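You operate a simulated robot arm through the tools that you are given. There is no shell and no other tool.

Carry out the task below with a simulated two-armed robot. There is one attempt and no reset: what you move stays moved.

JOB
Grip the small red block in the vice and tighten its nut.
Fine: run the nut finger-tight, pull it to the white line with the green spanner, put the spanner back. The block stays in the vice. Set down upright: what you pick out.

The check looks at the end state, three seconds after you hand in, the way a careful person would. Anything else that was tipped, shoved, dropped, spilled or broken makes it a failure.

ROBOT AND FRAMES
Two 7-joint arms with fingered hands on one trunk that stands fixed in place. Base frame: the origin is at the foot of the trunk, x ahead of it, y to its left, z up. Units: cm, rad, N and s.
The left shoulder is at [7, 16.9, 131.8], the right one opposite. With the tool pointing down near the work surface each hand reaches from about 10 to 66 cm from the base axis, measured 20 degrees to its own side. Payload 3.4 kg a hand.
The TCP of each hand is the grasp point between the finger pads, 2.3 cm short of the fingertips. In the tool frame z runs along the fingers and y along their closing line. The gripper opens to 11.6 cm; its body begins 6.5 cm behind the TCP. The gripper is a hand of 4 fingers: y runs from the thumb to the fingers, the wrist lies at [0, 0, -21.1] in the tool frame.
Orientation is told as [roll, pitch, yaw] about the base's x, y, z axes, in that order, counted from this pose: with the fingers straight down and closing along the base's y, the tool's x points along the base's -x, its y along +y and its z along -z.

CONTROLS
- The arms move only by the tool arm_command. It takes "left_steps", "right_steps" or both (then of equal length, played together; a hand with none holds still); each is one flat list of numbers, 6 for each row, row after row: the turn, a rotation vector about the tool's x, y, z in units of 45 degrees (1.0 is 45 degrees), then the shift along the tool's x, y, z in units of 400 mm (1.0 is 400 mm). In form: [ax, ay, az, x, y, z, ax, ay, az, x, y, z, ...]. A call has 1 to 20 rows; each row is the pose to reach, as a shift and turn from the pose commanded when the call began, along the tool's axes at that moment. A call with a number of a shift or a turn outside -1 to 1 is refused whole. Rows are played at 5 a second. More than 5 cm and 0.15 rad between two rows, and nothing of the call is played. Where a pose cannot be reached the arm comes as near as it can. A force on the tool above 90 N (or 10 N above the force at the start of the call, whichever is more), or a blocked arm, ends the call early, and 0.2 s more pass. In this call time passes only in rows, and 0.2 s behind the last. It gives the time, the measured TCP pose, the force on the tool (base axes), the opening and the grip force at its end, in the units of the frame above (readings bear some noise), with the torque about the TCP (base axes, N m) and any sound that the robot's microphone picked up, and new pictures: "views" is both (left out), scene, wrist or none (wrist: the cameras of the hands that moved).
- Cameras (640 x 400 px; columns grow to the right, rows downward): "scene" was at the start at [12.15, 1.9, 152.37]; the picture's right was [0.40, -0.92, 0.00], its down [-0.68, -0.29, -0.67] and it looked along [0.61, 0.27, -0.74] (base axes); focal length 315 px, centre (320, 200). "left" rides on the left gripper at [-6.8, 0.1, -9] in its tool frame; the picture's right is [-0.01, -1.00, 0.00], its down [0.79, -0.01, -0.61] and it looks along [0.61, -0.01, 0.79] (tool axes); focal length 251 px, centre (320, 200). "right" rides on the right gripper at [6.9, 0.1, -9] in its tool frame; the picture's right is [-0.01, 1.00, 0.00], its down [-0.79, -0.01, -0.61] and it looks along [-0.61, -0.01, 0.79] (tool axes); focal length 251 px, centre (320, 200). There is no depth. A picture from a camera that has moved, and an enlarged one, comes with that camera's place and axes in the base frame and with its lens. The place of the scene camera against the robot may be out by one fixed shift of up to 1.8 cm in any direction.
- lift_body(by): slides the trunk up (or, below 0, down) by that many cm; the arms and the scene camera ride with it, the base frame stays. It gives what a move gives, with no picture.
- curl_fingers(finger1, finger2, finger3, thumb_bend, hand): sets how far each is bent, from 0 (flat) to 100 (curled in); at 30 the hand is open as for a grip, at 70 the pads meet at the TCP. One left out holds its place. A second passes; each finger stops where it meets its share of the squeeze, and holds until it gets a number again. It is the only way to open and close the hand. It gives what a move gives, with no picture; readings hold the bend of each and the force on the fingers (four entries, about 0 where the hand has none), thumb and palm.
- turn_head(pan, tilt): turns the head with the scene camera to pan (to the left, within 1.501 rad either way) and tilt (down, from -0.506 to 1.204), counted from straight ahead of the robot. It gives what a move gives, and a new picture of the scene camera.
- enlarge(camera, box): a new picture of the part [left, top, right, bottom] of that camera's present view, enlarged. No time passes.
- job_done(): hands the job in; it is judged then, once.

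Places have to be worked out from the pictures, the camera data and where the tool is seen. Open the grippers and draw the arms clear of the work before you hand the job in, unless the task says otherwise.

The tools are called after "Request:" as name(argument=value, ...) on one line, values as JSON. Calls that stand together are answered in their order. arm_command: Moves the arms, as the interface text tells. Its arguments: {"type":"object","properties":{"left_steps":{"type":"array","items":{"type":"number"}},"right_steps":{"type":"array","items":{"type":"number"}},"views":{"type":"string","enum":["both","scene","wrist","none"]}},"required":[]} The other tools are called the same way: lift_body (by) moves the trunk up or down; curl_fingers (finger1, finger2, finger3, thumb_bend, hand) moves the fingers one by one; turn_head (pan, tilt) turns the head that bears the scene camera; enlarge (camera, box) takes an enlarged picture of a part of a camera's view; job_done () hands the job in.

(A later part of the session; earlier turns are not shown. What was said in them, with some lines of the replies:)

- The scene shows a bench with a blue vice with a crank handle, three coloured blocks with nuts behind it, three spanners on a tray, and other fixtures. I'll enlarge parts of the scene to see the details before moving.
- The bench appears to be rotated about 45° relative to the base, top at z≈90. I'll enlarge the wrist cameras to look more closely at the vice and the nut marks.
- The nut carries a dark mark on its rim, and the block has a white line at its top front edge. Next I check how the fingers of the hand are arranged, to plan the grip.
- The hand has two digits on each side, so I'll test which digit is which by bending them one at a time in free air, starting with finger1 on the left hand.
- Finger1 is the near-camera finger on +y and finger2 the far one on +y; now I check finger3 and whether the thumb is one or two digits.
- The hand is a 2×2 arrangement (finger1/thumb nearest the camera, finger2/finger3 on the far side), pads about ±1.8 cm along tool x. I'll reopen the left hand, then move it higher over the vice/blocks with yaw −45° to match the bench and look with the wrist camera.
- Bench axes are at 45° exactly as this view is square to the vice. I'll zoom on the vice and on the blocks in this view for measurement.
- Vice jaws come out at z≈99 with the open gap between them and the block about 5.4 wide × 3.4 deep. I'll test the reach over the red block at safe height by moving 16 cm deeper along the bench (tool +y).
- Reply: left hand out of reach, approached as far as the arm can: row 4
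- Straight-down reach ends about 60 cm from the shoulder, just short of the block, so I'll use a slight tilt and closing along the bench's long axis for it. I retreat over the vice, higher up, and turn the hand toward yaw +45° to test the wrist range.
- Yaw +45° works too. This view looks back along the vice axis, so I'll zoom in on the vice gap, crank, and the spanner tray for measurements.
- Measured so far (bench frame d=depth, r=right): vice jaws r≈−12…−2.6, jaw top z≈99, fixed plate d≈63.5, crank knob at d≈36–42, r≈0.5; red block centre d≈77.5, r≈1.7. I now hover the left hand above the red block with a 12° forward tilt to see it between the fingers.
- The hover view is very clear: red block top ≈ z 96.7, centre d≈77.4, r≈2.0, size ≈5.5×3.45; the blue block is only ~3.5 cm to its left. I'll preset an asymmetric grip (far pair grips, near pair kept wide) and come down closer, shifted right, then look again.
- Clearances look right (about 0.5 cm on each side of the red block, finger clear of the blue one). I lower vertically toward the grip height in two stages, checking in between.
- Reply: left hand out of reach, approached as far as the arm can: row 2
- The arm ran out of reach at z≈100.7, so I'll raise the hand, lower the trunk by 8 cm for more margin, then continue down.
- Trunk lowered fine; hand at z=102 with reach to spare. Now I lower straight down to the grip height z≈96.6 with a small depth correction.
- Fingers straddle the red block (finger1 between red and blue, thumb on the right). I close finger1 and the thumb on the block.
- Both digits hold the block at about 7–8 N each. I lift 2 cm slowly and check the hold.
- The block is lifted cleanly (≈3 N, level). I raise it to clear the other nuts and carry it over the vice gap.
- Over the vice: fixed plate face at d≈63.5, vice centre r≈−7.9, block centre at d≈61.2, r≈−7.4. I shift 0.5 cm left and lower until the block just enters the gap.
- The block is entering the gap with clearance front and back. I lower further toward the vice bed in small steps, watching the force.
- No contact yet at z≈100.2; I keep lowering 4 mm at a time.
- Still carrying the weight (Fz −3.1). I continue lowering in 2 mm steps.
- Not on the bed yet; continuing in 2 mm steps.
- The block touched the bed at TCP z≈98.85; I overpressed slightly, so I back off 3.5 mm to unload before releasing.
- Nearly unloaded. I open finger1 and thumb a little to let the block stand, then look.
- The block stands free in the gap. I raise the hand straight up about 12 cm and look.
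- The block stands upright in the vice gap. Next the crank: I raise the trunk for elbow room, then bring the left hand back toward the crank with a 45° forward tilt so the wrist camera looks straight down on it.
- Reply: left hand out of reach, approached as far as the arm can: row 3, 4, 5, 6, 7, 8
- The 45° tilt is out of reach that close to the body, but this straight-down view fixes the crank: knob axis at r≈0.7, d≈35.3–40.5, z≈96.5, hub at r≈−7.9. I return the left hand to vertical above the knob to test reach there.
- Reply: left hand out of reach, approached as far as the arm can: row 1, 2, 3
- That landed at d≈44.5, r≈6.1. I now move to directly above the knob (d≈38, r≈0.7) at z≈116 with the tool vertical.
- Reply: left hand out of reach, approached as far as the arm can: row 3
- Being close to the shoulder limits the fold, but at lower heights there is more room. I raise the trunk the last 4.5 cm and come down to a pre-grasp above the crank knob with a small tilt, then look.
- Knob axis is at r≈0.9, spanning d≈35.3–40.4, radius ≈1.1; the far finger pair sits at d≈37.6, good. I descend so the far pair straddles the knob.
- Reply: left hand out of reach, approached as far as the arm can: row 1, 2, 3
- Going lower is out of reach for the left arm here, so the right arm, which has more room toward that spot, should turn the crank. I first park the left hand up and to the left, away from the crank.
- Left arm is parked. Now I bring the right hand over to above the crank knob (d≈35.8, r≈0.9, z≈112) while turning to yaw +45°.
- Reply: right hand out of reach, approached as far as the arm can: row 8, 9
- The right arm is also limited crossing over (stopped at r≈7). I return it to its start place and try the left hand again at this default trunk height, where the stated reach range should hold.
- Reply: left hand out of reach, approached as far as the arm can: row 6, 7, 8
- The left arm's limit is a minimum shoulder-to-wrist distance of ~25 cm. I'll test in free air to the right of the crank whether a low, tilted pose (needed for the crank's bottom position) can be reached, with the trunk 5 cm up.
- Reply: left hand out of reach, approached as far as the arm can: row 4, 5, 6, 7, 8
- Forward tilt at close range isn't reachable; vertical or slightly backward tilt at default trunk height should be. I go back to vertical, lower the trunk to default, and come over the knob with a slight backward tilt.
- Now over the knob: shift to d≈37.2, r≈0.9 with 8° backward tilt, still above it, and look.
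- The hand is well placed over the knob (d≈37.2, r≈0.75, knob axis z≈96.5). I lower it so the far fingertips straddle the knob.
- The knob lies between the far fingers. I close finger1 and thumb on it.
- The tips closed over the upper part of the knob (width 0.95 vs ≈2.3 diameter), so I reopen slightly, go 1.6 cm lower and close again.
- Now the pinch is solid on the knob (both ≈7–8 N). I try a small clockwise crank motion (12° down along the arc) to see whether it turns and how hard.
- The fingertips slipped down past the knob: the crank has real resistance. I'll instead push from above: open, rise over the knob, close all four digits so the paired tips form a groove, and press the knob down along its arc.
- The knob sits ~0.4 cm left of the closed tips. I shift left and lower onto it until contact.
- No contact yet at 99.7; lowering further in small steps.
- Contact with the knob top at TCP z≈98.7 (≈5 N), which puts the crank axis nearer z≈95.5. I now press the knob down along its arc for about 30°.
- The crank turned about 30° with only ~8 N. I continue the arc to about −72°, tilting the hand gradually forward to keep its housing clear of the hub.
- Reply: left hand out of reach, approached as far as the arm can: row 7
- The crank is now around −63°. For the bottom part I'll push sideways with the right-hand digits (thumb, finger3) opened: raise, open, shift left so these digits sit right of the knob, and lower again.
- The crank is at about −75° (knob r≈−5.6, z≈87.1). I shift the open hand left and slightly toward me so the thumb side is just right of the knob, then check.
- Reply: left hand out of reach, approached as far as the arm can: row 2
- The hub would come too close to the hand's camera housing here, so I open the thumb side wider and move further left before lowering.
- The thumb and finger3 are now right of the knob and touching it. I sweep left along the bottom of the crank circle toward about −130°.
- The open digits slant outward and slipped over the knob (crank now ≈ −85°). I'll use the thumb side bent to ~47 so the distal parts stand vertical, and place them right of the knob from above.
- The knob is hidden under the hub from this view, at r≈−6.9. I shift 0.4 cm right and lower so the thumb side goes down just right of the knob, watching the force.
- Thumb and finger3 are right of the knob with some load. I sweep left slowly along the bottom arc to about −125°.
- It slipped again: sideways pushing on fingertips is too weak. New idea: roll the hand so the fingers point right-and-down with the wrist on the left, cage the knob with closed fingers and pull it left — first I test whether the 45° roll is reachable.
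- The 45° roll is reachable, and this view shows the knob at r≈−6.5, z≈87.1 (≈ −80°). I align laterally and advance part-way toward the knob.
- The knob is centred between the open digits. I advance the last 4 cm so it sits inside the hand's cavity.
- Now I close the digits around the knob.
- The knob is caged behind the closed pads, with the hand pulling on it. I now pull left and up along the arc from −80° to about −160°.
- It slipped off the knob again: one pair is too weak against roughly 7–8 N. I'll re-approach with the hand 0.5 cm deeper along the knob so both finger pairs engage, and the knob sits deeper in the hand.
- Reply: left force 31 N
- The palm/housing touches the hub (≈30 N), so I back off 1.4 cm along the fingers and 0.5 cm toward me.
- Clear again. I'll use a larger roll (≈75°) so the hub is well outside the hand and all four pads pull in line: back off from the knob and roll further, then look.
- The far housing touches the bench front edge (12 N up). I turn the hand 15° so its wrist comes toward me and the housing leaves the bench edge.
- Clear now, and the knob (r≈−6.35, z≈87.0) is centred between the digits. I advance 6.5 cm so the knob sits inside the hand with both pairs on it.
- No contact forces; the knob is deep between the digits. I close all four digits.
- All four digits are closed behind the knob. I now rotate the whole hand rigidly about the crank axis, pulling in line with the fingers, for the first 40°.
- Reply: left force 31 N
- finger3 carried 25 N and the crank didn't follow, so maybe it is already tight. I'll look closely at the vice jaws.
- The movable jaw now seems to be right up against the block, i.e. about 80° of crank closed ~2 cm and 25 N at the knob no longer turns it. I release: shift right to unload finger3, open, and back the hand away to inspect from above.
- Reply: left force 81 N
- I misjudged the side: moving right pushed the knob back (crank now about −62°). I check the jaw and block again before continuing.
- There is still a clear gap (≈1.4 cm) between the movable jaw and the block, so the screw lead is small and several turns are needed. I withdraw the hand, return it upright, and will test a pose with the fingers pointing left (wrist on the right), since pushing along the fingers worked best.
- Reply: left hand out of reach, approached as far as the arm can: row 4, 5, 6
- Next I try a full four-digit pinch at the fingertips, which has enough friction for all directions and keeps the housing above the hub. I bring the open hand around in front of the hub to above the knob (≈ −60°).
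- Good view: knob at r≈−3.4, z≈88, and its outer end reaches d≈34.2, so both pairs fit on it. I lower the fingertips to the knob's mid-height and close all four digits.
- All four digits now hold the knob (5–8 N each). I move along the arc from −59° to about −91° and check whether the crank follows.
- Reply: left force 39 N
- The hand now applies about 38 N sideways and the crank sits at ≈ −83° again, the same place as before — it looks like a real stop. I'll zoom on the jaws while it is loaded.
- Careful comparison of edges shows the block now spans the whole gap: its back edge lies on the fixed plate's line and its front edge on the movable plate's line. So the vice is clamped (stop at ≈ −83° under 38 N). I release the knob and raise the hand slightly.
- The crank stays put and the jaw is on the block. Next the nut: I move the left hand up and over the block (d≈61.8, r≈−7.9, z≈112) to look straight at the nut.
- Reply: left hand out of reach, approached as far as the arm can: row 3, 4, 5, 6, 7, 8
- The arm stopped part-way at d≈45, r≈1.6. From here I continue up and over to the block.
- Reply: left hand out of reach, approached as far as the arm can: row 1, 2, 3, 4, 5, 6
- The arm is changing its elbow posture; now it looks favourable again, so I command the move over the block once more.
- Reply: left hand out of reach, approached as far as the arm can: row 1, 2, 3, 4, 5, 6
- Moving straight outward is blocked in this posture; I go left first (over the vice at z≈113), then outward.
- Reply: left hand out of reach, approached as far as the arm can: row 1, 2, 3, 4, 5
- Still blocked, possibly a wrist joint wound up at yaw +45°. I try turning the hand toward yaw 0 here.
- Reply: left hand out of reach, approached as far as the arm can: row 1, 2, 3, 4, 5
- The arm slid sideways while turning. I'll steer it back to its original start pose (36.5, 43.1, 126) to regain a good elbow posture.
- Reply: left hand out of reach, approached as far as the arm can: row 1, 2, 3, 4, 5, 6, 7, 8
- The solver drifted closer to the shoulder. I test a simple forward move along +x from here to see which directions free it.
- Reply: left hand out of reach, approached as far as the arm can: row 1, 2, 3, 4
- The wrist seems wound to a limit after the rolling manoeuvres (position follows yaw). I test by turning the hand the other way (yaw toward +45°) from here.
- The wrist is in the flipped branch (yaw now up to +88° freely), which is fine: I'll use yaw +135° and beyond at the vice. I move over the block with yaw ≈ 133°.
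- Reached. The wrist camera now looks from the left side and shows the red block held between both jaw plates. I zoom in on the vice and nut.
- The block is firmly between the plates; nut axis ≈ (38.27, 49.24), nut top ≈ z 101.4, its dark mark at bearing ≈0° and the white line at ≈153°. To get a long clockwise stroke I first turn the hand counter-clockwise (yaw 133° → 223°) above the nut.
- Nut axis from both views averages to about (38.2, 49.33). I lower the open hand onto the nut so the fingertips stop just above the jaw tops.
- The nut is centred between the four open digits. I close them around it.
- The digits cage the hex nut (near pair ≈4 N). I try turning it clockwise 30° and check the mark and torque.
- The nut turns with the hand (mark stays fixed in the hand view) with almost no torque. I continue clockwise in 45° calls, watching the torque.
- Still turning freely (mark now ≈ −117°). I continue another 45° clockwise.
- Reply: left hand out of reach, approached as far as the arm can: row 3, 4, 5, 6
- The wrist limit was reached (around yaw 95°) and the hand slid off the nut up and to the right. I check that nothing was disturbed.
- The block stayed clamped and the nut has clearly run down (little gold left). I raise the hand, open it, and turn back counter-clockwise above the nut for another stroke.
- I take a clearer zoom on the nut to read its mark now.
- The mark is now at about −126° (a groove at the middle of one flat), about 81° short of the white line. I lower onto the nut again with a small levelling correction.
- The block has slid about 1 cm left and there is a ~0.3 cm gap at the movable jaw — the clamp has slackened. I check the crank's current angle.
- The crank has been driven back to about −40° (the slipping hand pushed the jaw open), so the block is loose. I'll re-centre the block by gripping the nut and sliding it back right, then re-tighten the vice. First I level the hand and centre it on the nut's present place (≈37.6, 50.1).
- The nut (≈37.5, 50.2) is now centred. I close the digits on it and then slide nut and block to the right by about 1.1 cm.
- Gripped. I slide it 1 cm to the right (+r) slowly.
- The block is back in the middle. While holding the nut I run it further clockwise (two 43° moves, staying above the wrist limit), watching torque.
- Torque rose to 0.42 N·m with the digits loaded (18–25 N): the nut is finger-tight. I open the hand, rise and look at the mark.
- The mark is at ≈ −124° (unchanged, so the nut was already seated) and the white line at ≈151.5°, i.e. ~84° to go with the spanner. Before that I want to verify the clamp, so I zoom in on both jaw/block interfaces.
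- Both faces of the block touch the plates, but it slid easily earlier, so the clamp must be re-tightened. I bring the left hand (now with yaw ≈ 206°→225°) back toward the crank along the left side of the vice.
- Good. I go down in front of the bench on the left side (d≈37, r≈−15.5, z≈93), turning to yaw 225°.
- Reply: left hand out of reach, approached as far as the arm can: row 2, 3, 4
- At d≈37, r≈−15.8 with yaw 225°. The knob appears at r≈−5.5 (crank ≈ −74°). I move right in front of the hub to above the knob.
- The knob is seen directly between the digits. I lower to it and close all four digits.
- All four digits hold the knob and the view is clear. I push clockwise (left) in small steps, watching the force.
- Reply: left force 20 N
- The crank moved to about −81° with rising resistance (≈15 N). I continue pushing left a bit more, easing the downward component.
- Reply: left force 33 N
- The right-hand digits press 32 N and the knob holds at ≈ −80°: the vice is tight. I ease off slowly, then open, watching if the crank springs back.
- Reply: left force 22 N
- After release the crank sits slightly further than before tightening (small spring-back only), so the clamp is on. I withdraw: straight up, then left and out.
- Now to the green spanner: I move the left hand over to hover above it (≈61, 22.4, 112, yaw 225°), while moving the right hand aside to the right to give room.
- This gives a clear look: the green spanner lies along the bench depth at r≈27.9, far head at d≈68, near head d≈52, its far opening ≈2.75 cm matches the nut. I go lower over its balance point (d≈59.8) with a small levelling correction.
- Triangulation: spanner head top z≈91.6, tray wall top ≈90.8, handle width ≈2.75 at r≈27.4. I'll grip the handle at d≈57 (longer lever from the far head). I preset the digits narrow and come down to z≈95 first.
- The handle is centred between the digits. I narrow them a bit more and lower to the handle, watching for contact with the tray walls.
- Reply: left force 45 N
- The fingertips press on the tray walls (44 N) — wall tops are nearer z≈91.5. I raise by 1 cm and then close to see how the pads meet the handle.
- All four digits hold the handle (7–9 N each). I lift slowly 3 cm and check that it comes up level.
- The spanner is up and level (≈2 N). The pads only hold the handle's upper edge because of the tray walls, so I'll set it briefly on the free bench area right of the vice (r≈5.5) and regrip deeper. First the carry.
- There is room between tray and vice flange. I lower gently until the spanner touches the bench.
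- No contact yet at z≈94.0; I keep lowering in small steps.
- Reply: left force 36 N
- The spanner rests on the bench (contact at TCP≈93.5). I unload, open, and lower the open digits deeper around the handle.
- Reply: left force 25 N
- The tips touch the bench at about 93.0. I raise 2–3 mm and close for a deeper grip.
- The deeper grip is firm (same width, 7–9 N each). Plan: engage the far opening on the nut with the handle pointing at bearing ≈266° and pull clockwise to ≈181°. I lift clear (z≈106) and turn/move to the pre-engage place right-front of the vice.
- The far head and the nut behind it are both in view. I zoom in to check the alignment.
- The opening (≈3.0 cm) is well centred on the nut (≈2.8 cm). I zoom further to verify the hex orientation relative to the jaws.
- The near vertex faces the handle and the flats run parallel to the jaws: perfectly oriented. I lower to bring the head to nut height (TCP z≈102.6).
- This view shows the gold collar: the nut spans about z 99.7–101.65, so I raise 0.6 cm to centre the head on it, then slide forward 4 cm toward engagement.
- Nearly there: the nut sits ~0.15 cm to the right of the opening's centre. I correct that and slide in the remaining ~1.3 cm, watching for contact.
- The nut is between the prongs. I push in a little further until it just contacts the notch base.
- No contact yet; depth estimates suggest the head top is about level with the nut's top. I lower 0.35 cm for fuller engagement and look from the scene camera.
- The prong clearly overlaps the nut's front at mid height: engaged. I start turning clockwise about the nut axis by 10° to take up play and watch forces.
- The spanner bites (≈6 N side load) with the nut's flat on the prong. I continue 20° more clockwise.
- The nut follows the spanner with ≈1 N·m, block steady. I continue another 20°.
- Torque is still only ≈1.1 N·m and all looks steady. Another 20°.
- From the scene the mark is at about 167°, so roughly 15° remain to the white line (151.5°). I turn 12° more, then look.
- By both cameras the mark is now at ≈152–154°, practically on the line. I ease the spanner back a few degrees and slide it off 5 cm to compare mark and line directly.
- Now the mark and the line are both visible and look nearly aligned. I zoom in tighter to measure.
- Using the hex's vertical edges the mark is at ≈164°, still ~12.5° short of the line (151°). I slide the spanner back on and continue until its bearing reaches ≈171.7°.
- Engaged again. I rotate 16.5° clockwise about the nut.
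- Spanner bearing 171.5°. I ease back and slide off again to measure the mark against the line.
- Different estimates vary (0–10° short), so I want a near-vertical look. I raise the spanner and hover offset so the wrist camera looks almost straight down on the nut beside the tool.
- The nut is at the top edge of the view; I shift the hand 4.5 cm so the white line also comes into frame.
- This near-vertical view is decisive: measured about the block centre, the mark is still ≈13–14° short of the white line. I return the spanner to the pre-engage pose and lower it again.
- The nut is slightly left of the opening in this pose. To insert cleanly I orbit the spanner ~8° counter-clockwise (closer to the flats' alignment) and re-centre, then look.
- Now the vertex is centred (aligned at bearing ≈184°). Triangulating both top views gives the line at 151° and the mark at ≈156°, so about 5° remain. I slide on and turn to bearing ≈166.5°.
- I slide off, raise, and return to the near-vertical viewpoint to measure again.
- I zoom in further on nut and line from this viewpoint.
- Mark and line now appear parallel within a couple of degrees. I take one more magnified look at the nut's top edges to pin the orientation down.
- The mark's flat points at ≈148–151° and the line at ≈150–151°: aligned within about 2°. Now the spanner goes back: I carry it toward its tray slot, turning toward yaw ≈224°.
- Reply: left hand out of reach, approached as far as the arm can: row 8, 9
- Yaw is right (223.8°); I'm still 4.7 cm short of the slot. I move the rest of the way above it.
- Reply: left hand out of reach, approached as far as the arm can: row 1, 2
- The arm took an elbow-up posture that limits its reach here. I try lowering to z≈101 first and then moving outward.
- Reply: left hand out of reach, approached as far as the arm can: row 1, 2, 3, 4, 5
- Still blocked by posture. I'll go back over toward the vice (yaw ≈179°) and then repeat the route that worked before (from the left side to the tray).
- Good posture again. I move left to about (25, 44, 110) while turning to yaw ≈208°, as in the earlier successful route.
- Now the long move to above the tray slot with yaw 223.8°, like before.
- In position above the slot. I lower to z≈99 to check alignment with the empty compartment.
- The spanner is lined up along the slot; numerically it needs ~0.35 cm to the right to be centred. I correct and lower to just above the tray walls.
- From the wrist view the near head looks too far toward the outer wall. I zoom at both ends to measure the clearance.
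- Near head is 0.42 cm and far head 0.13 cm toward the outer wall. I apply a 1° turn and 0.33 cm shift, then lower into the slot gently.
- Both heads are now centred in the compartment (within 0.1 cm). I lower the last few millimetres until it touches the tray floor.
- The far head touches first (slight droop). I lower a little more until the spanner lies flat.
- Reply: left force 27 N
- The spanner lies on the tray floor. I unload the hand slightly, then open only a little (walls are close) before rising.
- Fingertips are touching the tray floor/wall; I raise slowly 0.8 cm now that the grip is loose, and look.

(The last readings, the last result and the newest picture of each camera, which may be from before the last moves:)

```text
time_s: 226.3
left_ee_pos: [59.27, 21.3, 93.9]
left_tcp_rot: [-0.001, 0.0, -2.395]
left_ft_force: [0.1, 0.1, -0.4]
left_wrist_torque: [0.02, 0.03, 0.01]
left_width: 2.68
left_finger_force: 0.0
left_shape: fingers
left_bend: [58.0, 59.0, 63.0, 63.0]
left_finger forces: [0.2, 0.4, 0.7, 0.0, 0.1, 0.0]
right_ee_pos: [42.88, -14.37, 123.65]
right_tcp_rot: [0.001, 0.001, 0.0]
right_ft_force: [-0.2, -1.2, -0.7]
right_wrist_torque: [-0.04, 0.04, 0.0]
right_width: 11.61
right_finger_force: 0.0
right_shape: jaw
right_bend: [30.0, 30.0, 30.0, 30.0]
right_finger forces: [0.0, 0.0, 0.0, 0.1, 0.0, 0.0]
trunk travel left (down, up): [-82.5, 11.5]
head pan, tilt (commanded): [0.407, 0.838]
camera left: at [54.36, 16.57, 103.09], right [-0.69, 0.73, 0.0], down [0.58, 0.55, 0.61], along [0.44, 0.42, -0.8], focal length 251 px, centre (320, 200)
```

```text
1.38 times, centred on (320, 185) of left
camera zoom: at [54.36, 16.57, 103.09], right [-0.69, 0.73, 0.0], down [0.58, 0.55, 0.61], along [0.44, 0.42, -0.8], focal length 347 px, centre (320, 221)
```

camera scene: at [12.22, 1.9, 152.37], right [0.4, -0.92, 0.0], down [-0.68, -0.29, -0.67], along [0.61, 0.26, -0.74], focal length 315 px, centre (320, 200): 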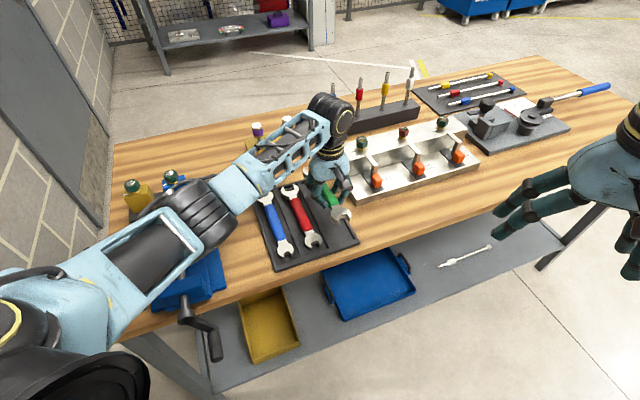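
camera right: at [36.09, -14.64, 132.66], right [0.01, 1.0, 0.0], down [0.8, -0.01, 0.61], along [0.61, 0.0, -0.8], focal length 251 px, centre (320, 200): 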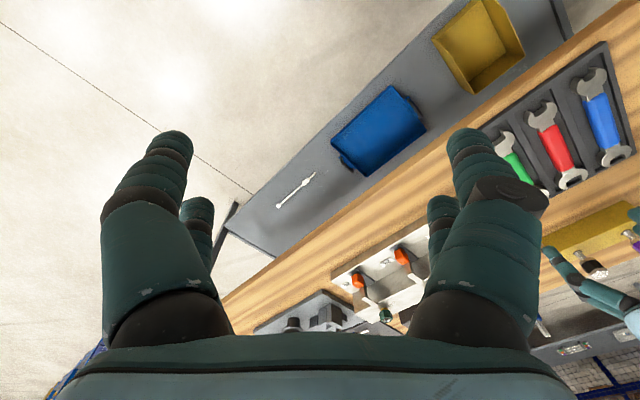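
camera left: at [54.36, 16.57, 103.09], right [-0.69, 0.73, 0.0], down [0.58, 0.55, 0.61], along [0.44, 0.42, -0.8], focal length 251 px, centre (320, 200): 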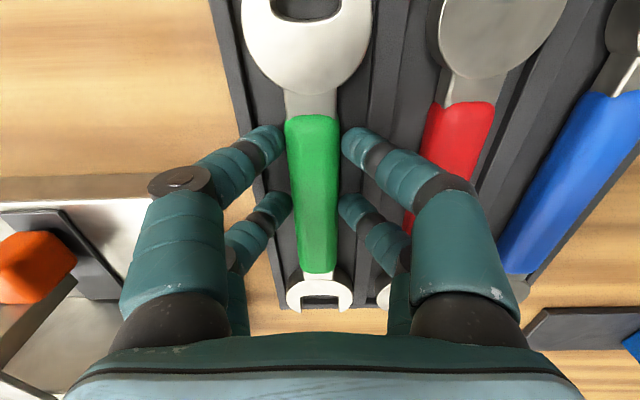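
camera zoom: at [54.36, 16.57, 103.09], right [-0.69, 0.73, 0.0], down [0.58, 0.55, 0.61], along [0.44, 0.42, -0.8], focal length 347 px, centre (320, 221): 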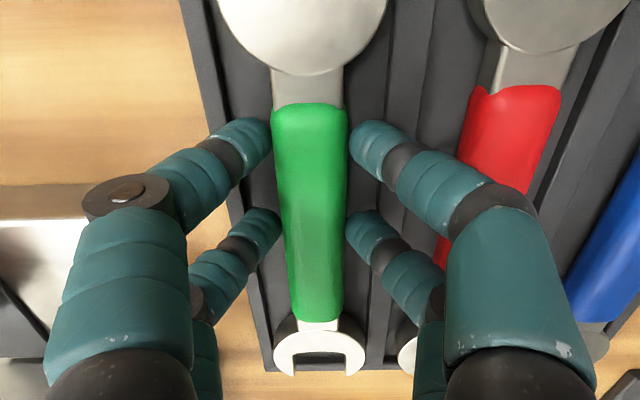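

The spanner stays in its slot and the digits are free. I rise 1.5 cm, open wider, and go up.

Request:
arm_command(left_steps=[0, 0, 0, 0, 0, -0.012, 0, 0, 0, 0, 0, -0.025, 0, 0, 0, 0, 0, -0.0375], views="none")

Request:
curl_fingers(hand="left", finger1=50, finger2=50, finger3=50, thumb_bend=50)

Request:
arm_command(left_steps=[0, 0, 0, 0, 0, -0.08, 0, 0, 0, 0, 0, -0.16, 0, 0, 0, 0, 0, -0.25, 0, 0, 0, 0, 0, -0.35], views="both")

Request:
enlarge(camera="scene", box=[240, 160, 370, 275])

```text
time_s: 227.1
left_ee_pos: [59.36, 21.25, 95.46]
left_tcp_rot: [0.003, 0.0, -2.395]
left_ft_force: [0.0, 0.1, 0.0]
left_wrist_torque: [0.0, 0.02, -0.01]
left_width: 2.62
left_finger_force: 0.0
left_shape: fingers
left_bend: [59.0, 60.0, 64.0, 63.0]
left_finger forces: [0.0, 0.0, 0.0, 0.1, 0.0, 0.1]
right_ee_pos: [42.95, -14.41, 123.64]
right_tcp_rot: [0.001, 0.0, 0.001]
right_ft_force: [0.4, 0.2, 0.5]
right_wrist_torque: [0.01, 0.02, -0.01]
right_width: 11.59
right_finger_force: 0.0
right_shape: jaw
right_bend: [30.0, 30.0, 30.0, 30.0]
right_finger forces: [0.0, 0.0, 0.1, 0.1, 0.1, 0.0]
trunk travel left (down, up): [-82.5, 11.5]
head pan, tilt (commanded): [0.407, 0.838]
```

```text
time_s: 228.1
left_ee_pos: [59.25, 21.24, 95.45]
left_tcp_rot: [0.001, -0.001, -2.394]
left_ft_force: [0.3, -0.6, 0.3]
left_wrist_torque: [0.04, 0.0, 0.04]
left_width: 5.75
left_finger_force: 0.0
left_shape: fingers
left_bend: [50.0, 50.0, 50.0, 50.0]
left_finger forces: [0.0, 0.0, 0.0, 0.1, 0.0, 0.0]
right_ee_pos: [42.99, -14.46, 123.76]
right_tcp_rot: [0.001, 0.001, -0.001]
right_ft_force: [0.2, -0.3, -0.1]
right_wrist_torque: [-0.02, -0.04, 0.04]
right_width: 11.57
right_finger_force: 0.0
right_shape: jaw
right_bend: [30.0, 30.0, 30.0, 30.0]
right_finger forces: [0.0, 0.0, 0.0, 0.0, 0.0, 0.0]
trunk travel left (down, up): [-82.5, 11.5]
head pan, tilt (commanded): [0.407, 0.838]
```

```text
time_s: 229.1
left_ee_pos: [59.39, 21.01, 109.72]
left_tcp_rot: [0.001, 0.0, -2.394]
left_ft_force: [-0.3, -0.8, 1.0]
left_wrist_torque: [0.0, 0.01, 0.01]
left_width: 5.77
left_finger_force: 0.1
left_shape: fingers
left_bend: [50.0, 50.0, 50.0, 50.0]
left_finger forces: [0.0, 0.1, 0.0, 0.0, 0.0, 0.0]
right_ee_pos: [42.98, -14.39, 123.74]
right_tcp_rot: [0.001, -0.001, -0.001]
right_ft_force: [-0.5, 0.0, 0.6]
right_wrist_torque: [-0.02, 0.02, -0.02]
right_width: 11.6
right_finger_force: 0.0
right_shape: jaw
right_bend: [30.0, 30.0, 30.0, 30.0]
right_finger forces: [0.0, 0.0, 0.0, 0.0, 0.0, 0.0]
trunk travel left (down, up): [-82.5, 11.5]
head pan, tilt (commanded): [0.407, 0.838]
camera scene: at [12.12, 1.81, 152.37], right [0.4, -0.92, 0.0], down [-0.68, -0.29, -0.67], along [0.61, 0.27, -0.74], focal length 315 px, centre (320, 200)
camera left: at [54.47, 16.33, 118.87], right [-0.69, 0.73, 0.0], down [0.58, 0.55, 0.61], along [0.44, 0.42, -0.79], focal length 251 px, centre (320, 200)
```

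scene: 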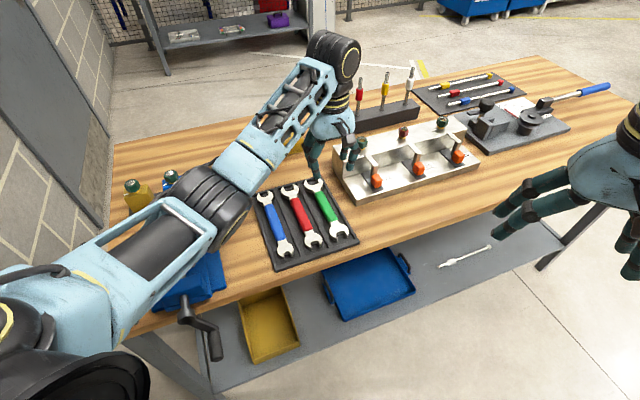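
left: 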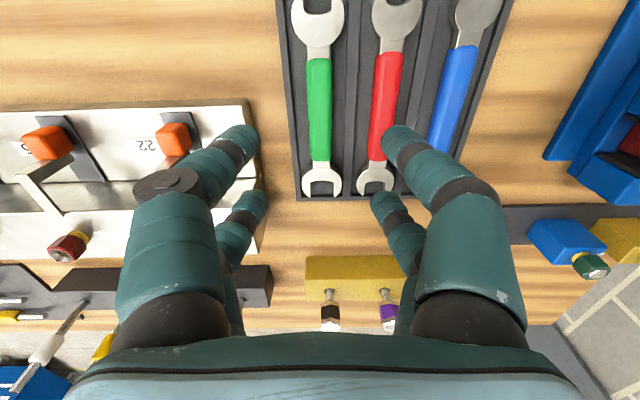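

```text
3.48 times, centred on (305, 218) of scene
camera zoom: at [12.12, 1.81, 152.37], right [0.4, -0.92, 0.0], down [-0.68, -0.29, -0.67], along [0.61, 0.27, -0.74], focal length 1097 px, centre (372, 139)
```

zoom: 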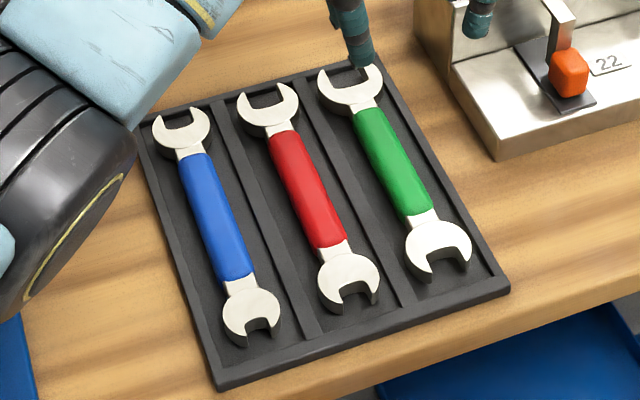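

The green spanner is back in its slot. Now I go back over the vice with the free hand for a final check of the nut mark and the clamp.

Request:
arm_command(left_steps=[0, 0, 0.06, 0.009, -0.088, -0.008, 0, 0, 0.12, 0.018, -0.176, -0.017, 0, 0, 0.19, 0.028, -0.264, -0.025, 0, 0, 0.25, 0.037, -0.352, -0.033, 0, 0, 0.31, 0.046, -0.44, -0.041, 0, 0, 0.37, 0.055, -0.527, -0.05, 0, 0, 0.43, 0.064, -0.615, -0.058, 0, 0, 0.5, 0.074, -0.703, -0.066, 0, 0, 0.56, 0.083, -0.791, -0.074, 0, 0, 0.62, 0.092, -0.879, -0.0825], views="both")

Request:
enlarge(camera="left", box=[250, 50, 400, 160])

```text
time_s: 231.3
left_ee_pos: [37.96, 49.61, 112.93]
left_tcp_rot: [0.002, 0.001, -2.885]
left_ft_force: [-0.3, 0.4, -0.2]
left_wrist_torque: [-0.04, 0.0, 0.03]
left_width: 5.79
left_finger_force: 0.1
left_shape: fingers
left_bend: [50.0, 50.0, 50.0, 50.0]
left_finger forces: [0.1, 0.0, 0.0, 0.1, 0.0, 0.0]
right_ee_pos: [42.86, -14.35, 123.8]
right_tcp_rot: [-0.002, 0.001, -0.001]
right_ft_force: [-0.7, 1.0, -0.9]
right_wrist_torque: [0.03, -0.02, 0.01]
right_width: 11.6
right_finger_force: 0.0
right_shape: jaw
right_bend: [30.0, 30.0, 30.0, 30.0]
right_finger forces: [0.0, 0.0, 0.0, 0.1, 0.0, 0.0]
trunk travel left (down, up): [-82.5, 11.5]
head pan, tilt (commanded): [0.407, 0.838]
camera scene: at [12.11, 1.97, 152.38], right [0.4, -0.92, 0.0], down [-0.68, -0.29, -0.67], along [0.61, 0.26, -0.74], focal length 315 px, centre (320, 200)
camera left: at [31.34, 47.87, 122.03], right [-0.26, 0.96, 0.0], down [0.77, 0.21, 0.61], along [0.59, 0.16, -0.79], focal length 251 px, centre (320, 200)
```

scene: 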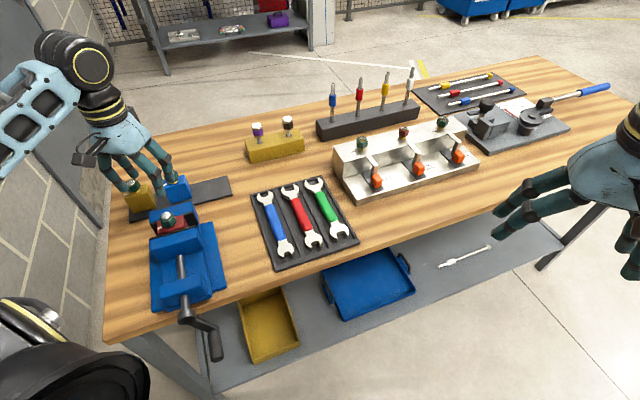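
left: 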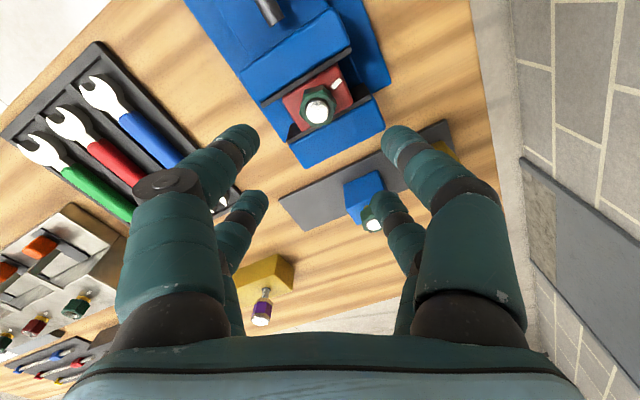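

```text
3.64 times, centred on (325, 105) of left
camera zoom: at [31.34, 47.87, 122.03], right [-0.26, 0.96, 0.0], down [0.77, 0.21, 0.61], along [0.59, 0.16, -0.79], focal length 914 px, centre (302, 546)
```

zoom: 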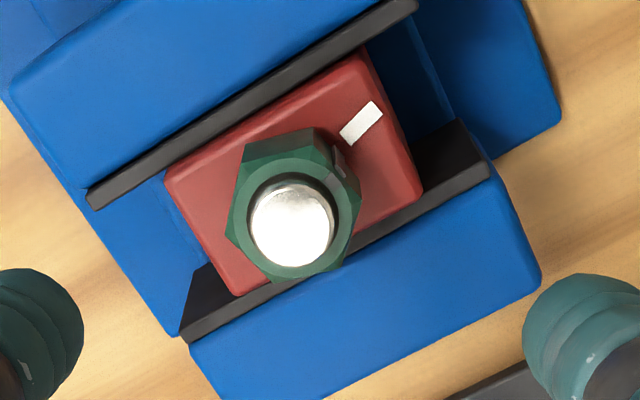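

I zoom in on the near jaw/block interface and on the nut.

Request:
enlarge(camera="left", box=[270, 58, 350, 110])

Request:
enlarge(camera="left", box=[300, 70, 350, 130])

Request:
enlarge(camera="scene", box=[140, 195, 212, 245])

```text
7.69 times, centred on (310, 84) of left
camera zoom: at [31.34, 47.87, 122.03], right [-0.26, 0.96, 0.0], down [0.77, 0.21, 0.61], along [0.59, 0.16, -0.79], focal length 1934 px, centre (397, 1092)
```

zoom: 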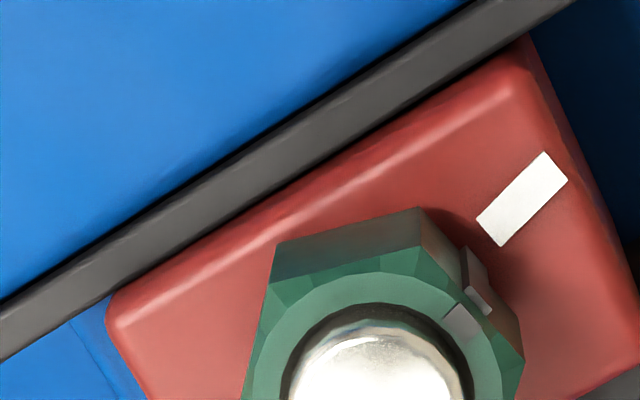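

```text
6.67 times, centred on (325, 100) of left
camera zoom: at [31.34, 47.87, 122.03], right [-0.26, 0.96, 0.0], down [0.77, 0.21, 0.61], along [0.59, 0.16, -0.79], focal length 1676 px, centre (287, 867)
```

zoom: 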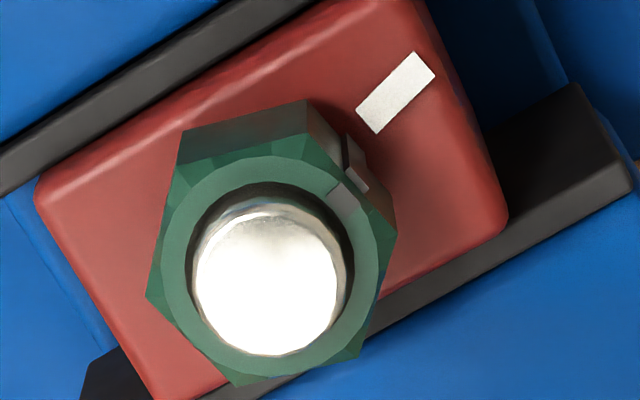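

```text
8.00 times, centred on (176, 220) of scene
camera zoom: at [12.11, 1.97, 152.38], right [0.4, -0.92, 0.0], down [-0.68, -0.29, -0.67], along [0.61, 0.26, -0.74], focal length 2524 px, centre (1472, 40)
```

zoom: 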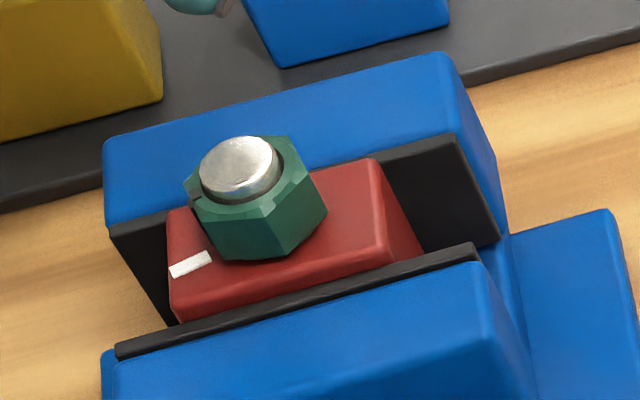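

The block abuts both plates, and the mark's direction (45°) matches the line's (44°) in this view — aligned. I compare the tray and spanners with the initial picture using the same crop.

Request:
enlarge(camera="scene", box=[230, 160, 390, 260])

Request:
enlarge(camera="scene", box=[100, 140, 260, 240])

Request:
enlarge(camera="scene", box=[120, 260, 280, 360])

```text
4.00 times, centred on (310, 210) of scene
camera zoom: at [12.11, 1.97, 152.38], right [0.4, -0.92, 0.0], down [-0.68, -0.29, -0.67], along [0.61, 0.26, -0.74], focal length 1262 px, centre (360, 160)
```

zoom: 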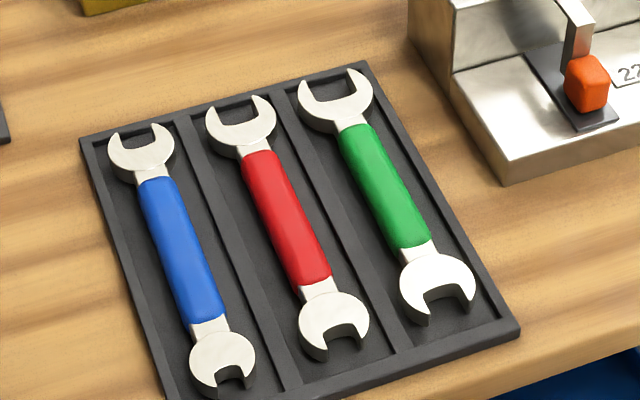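

```text
4.00 times, centred on (180, 190) of scene
camera zoom: at [12.11, 1.97, 152.38], right [0.4, -0.92, 0.0], down [-0.68, -0.29, -0.67], along [0.61, 0.26, -0.74], focal length 1262 px, centre (880, 240)
```

zoom: 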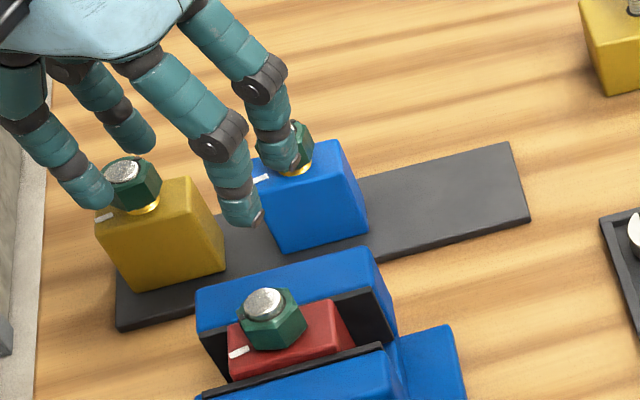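

```text
4.00 times, centred on (200, 310) of scene
camera zoom: at [12.11, 1.97, 152.38], right [0.4, -0.92, 0.0], down [-0.68, -0.29, -0.67], along [0.61, 0.26, -0.74], focal length 1262 px, centre (800, -240)
```

zoom: 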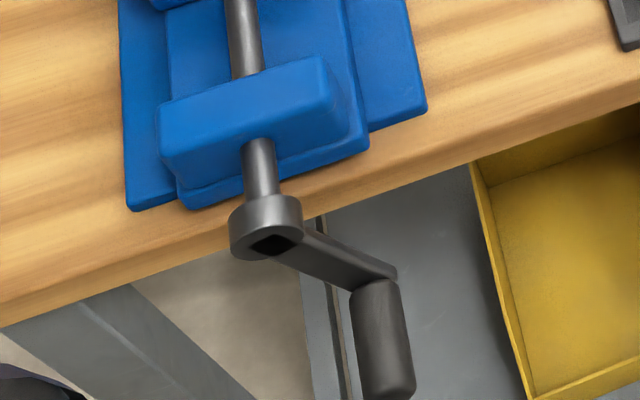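

Everything matches the initial layout: tray and spanners in place, blocks untouched, jaws closed on the red block, crank where I left it. I open the left hand and draw it up and back, clear of the work.

Request:
arm_command(left_steps=[0, 0, 0, 0, 0, -0.1, 0, 0, 0, 0, 0, -0.2, 0, 0, 0, -0.05, 0.06, -0.28, 0, 0, 0, -0.12, 0.12, -0.34, 0, 0, 0, -0.19, 0.17, -0.36], views="none")

Request:
curl_fingers(hand="left", finger1=30, finger2=30, finger3=30, thumb_bend=30)

Request:
turn_head(pan=0.407, tilt=0.838)

Request:
enlarge(camera="scene", box=[130, 180, 250, 260])

```text
time_s: 232.5
left_ee_pos: [34.5, 43.55, 124.72]
left_tcp_rot: [0.02, 0.007, -2.884]
left_ft_force: [-0.2, 0.1, -0.4]
left_wrist_torque: [0.0, -0.02, 0.01]
left_width: 5.79
left_finger_force: 0.0
left_shape: fingers
left_bend: [50.0, 50.0, 50.0, 50.0]
left_finger forces: [0.1, 0.1, 0.0, 0.1, 0.0, 0.0]
left hand out of reach, approached as far as the arm can: row 4, 5
right_ee_pos: [42.87, -14.41, 123.71]
right_tcp_rot: [0.0, 0.001, 0.0]
right_ft_force: [-0.5, 0.0, -0.5]
right_wrist_torque: [-0.02, 0.04, 0.02]
right_width: 11.61
right_finger_force: 0.1
right_shape: jaw
right_bend: [30.0, 30.0, 30.0, 30.0]
right_finger forces: [0.0, 0.0, 0.0, 0.0, 0.1, 0.0]
trunk travel left (down, up): [-82.5, 11.5]
head pan, tilt (commanded): [0.407, 0.838]
```

```text
time_s: 233.5
left_ee_pos: [34.42, 43.53, 124.61]
left_tcp_rot: [0.017, 0.01, -2.885]
left_ft_force: [-0.6, -0.5, -0.3]
left_wrist_torque: [0.01, -0.02, -0.01]
left_width: 11.66
left_finger_force: 0.1
left_shape: fingers
left_bend: [30.0, 30.0, 30.0, 30.0]
left_finger forces: [0.0, 0.1, 0.1, 0.1, 0.0, 0.1]
right_ee_pos: [42.94, -14.5, 123.69]
right_tcp_rot: [-0.002, 0.001, -0.001]
right_ft_force: [-0.5, -1.2, -0.3]
right_wrist_torque: [0.0, 0.02, -0.03]
right_width: 11.61
right_finger_force: 0.1
right_shape: jaw
right_bend: [30.0, 30.0, 30.0, 30.0]
right_finger forces: [0.0, 0.0, 0.0, 0.1, 0.0, 0.0]
trunk travel left (down, up): [-82.5, 11.5]
head pan, tilt (commanded): [0.407, 0.838]
```

```text
time_s: 234.1
left_ee_pos: [34.49, 43.58, 124.65]
left_tcp_rot: [0.016, 0.009, -2.884]
left_ft_force: [0.9, -0.3, -0.1]
left_wrist_torque: [0.0, 0.02, 0.03]
left_width: 11.64
left_finger_force: 0.1
left_shape: fingers
left_bend: [30.0, 30.0, 30.0, 30.0]
left_finger forces: [0.1, 0.1, 0.1, 0.0, 0.1, 0.1]
right_ee_pos: [42.9, -14.41, 123.69]
right_tcp_rot: [0.0, 0.001, -0.001]
right_ft_force: [0.2, -0.3, 0.3]
right_wrist_torque: [0.04, -0.01, 0.0]
right_width: 11.59
right_finger_force: 0.0
right_shape: jaw
right_bend: [30.0, 30.0, 30.0, 30.0]
right_finger forces: [0.0, 0.0, 0.0, 0.0, 0.0, 0.0]
trunk travel left (down, up): [-82.5, 11.5]
head pan, tilt (commanded): [0.407, 0.838]
camera scene: at [12.15, 1.88, 152.38], right [0.4, -0.92, 0.0], down [-0.68, -0.29, -0.67], along [0.61, 0.26, -0.74], focal length 315 px, centre (320, 200)
```

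scene: 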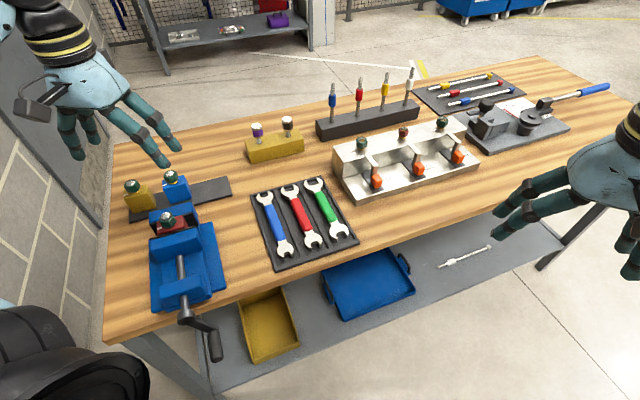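

```text
5.00 times, centred on (190, 220) of scene
camera zoom: at [12.15, 1.88, 152.38], right [0.4, -0.92, 0.0], down [-0.68, -0.29, -0.67], along [0.61, 0.26, -0.74], focal length 1577 px, centre (970, 100)
```

zoom: 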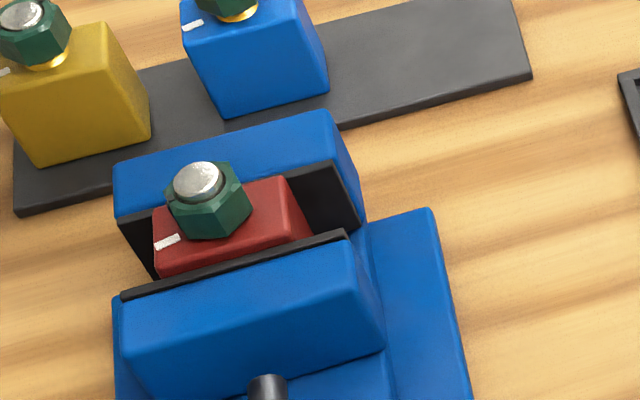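

Left hand is open and clear at about its start place. One last look at the nut from the wrist camera at this new viewpoint to double-check the mark.

Request:
enlarge(camera="left", box=[0, 0, 640, 400])

Request:
enlarge(camera="left", box=[350, 110, 410, 160])

```text
1.00 times, centred on (320, 200) of left (not enlarged: the box is as wide or as high as the picture)
camera zoom: at [27.82, 41.9, 133.74], right [-0.26, 0.96, -0.02], down [0.76, 0.22, 0.61], along [0.6, 0.15, -0.79], focal length 251 px, centre (320, 200)
```

zoom: 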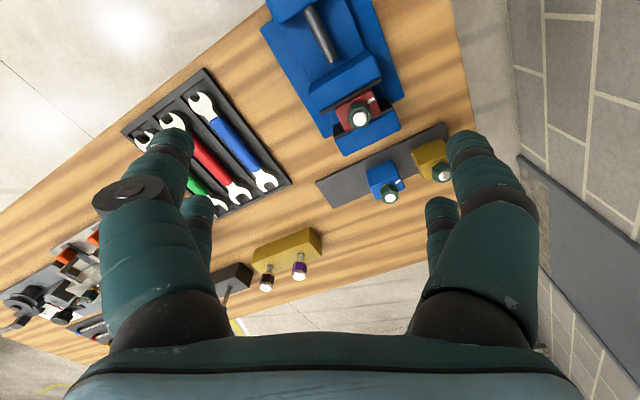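

```text
8.00 times, centred on (380, 135) of left
camera zoom: at [27.82, 41.9, 133.74], right [-0.26, 0.96, -0.02], down [0.76, 0.22, 0.61], along [0.6, 0.15, -0.79], focal length 2012 px, centre (-160, 720)
```

zoom: 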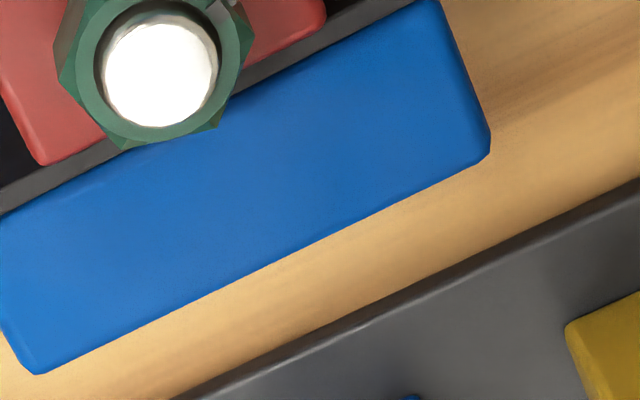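

Request:
enlarge(camera="left", box=[335, 85, 389, 130])

```text
8.89 times, centred on (362, 108) of left
camera zoom: at [27.82, 41.9, 133.74], right [-0.26, 0.96, -0.02], down [0.76, 0.22, 0.61], along [0.6, 0.15, -0.79], focal length 2235 px, centre (-53, 1022)
```

zoom: 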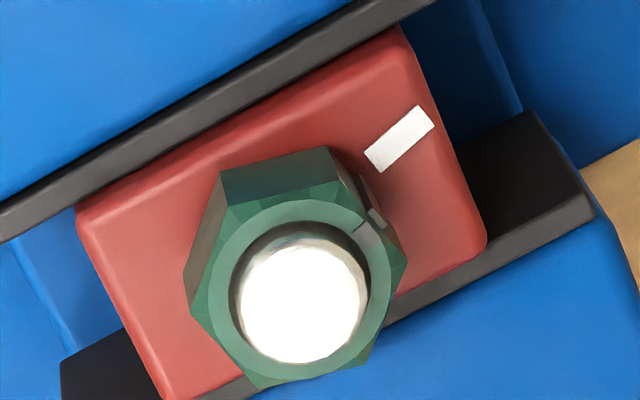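

The mark's direction (47.5°) and the white line's (48.4°) agree within about a degree in this view. The block is held between both plates, the spanner is back in its slot, both hands are open and clear. I hand the job in.

Request:
job_done()

```text
The job is handed in.
```

I handed the job in. The red block is in the vice with its nut pulled to the white line, and the green spanner is back in its slot. I did not test how firmly the vice holds the block.

- **Vice:** The block stands upright between the jaw plates, touching both. I tightened the crank twice. After the first tightening my hand slipped off the nut and the block slid about 1 cm sideways. I re-centred it, then re-tightened to about 2.8 N·m at the crank. After that the block stayed put under about 1 N·m from the spanner.
- **Nut:** I ran it finger-tight by hand, then pulled it round with the spanner. In the last top view the nut's mark is within about 1–2° of the white line.
- **Spanner:** I set it down once on the bare bench to get a better grip. It now lies in its original tray slot, facing the same way as before.
- **Other contacts:** While picking up the spanner my fingertips pressed on the tray walls with about 44 N. In the final pictures the tray, the other spanners and the other blocks are where they started.

Both hands are open and drawn clear of the work.
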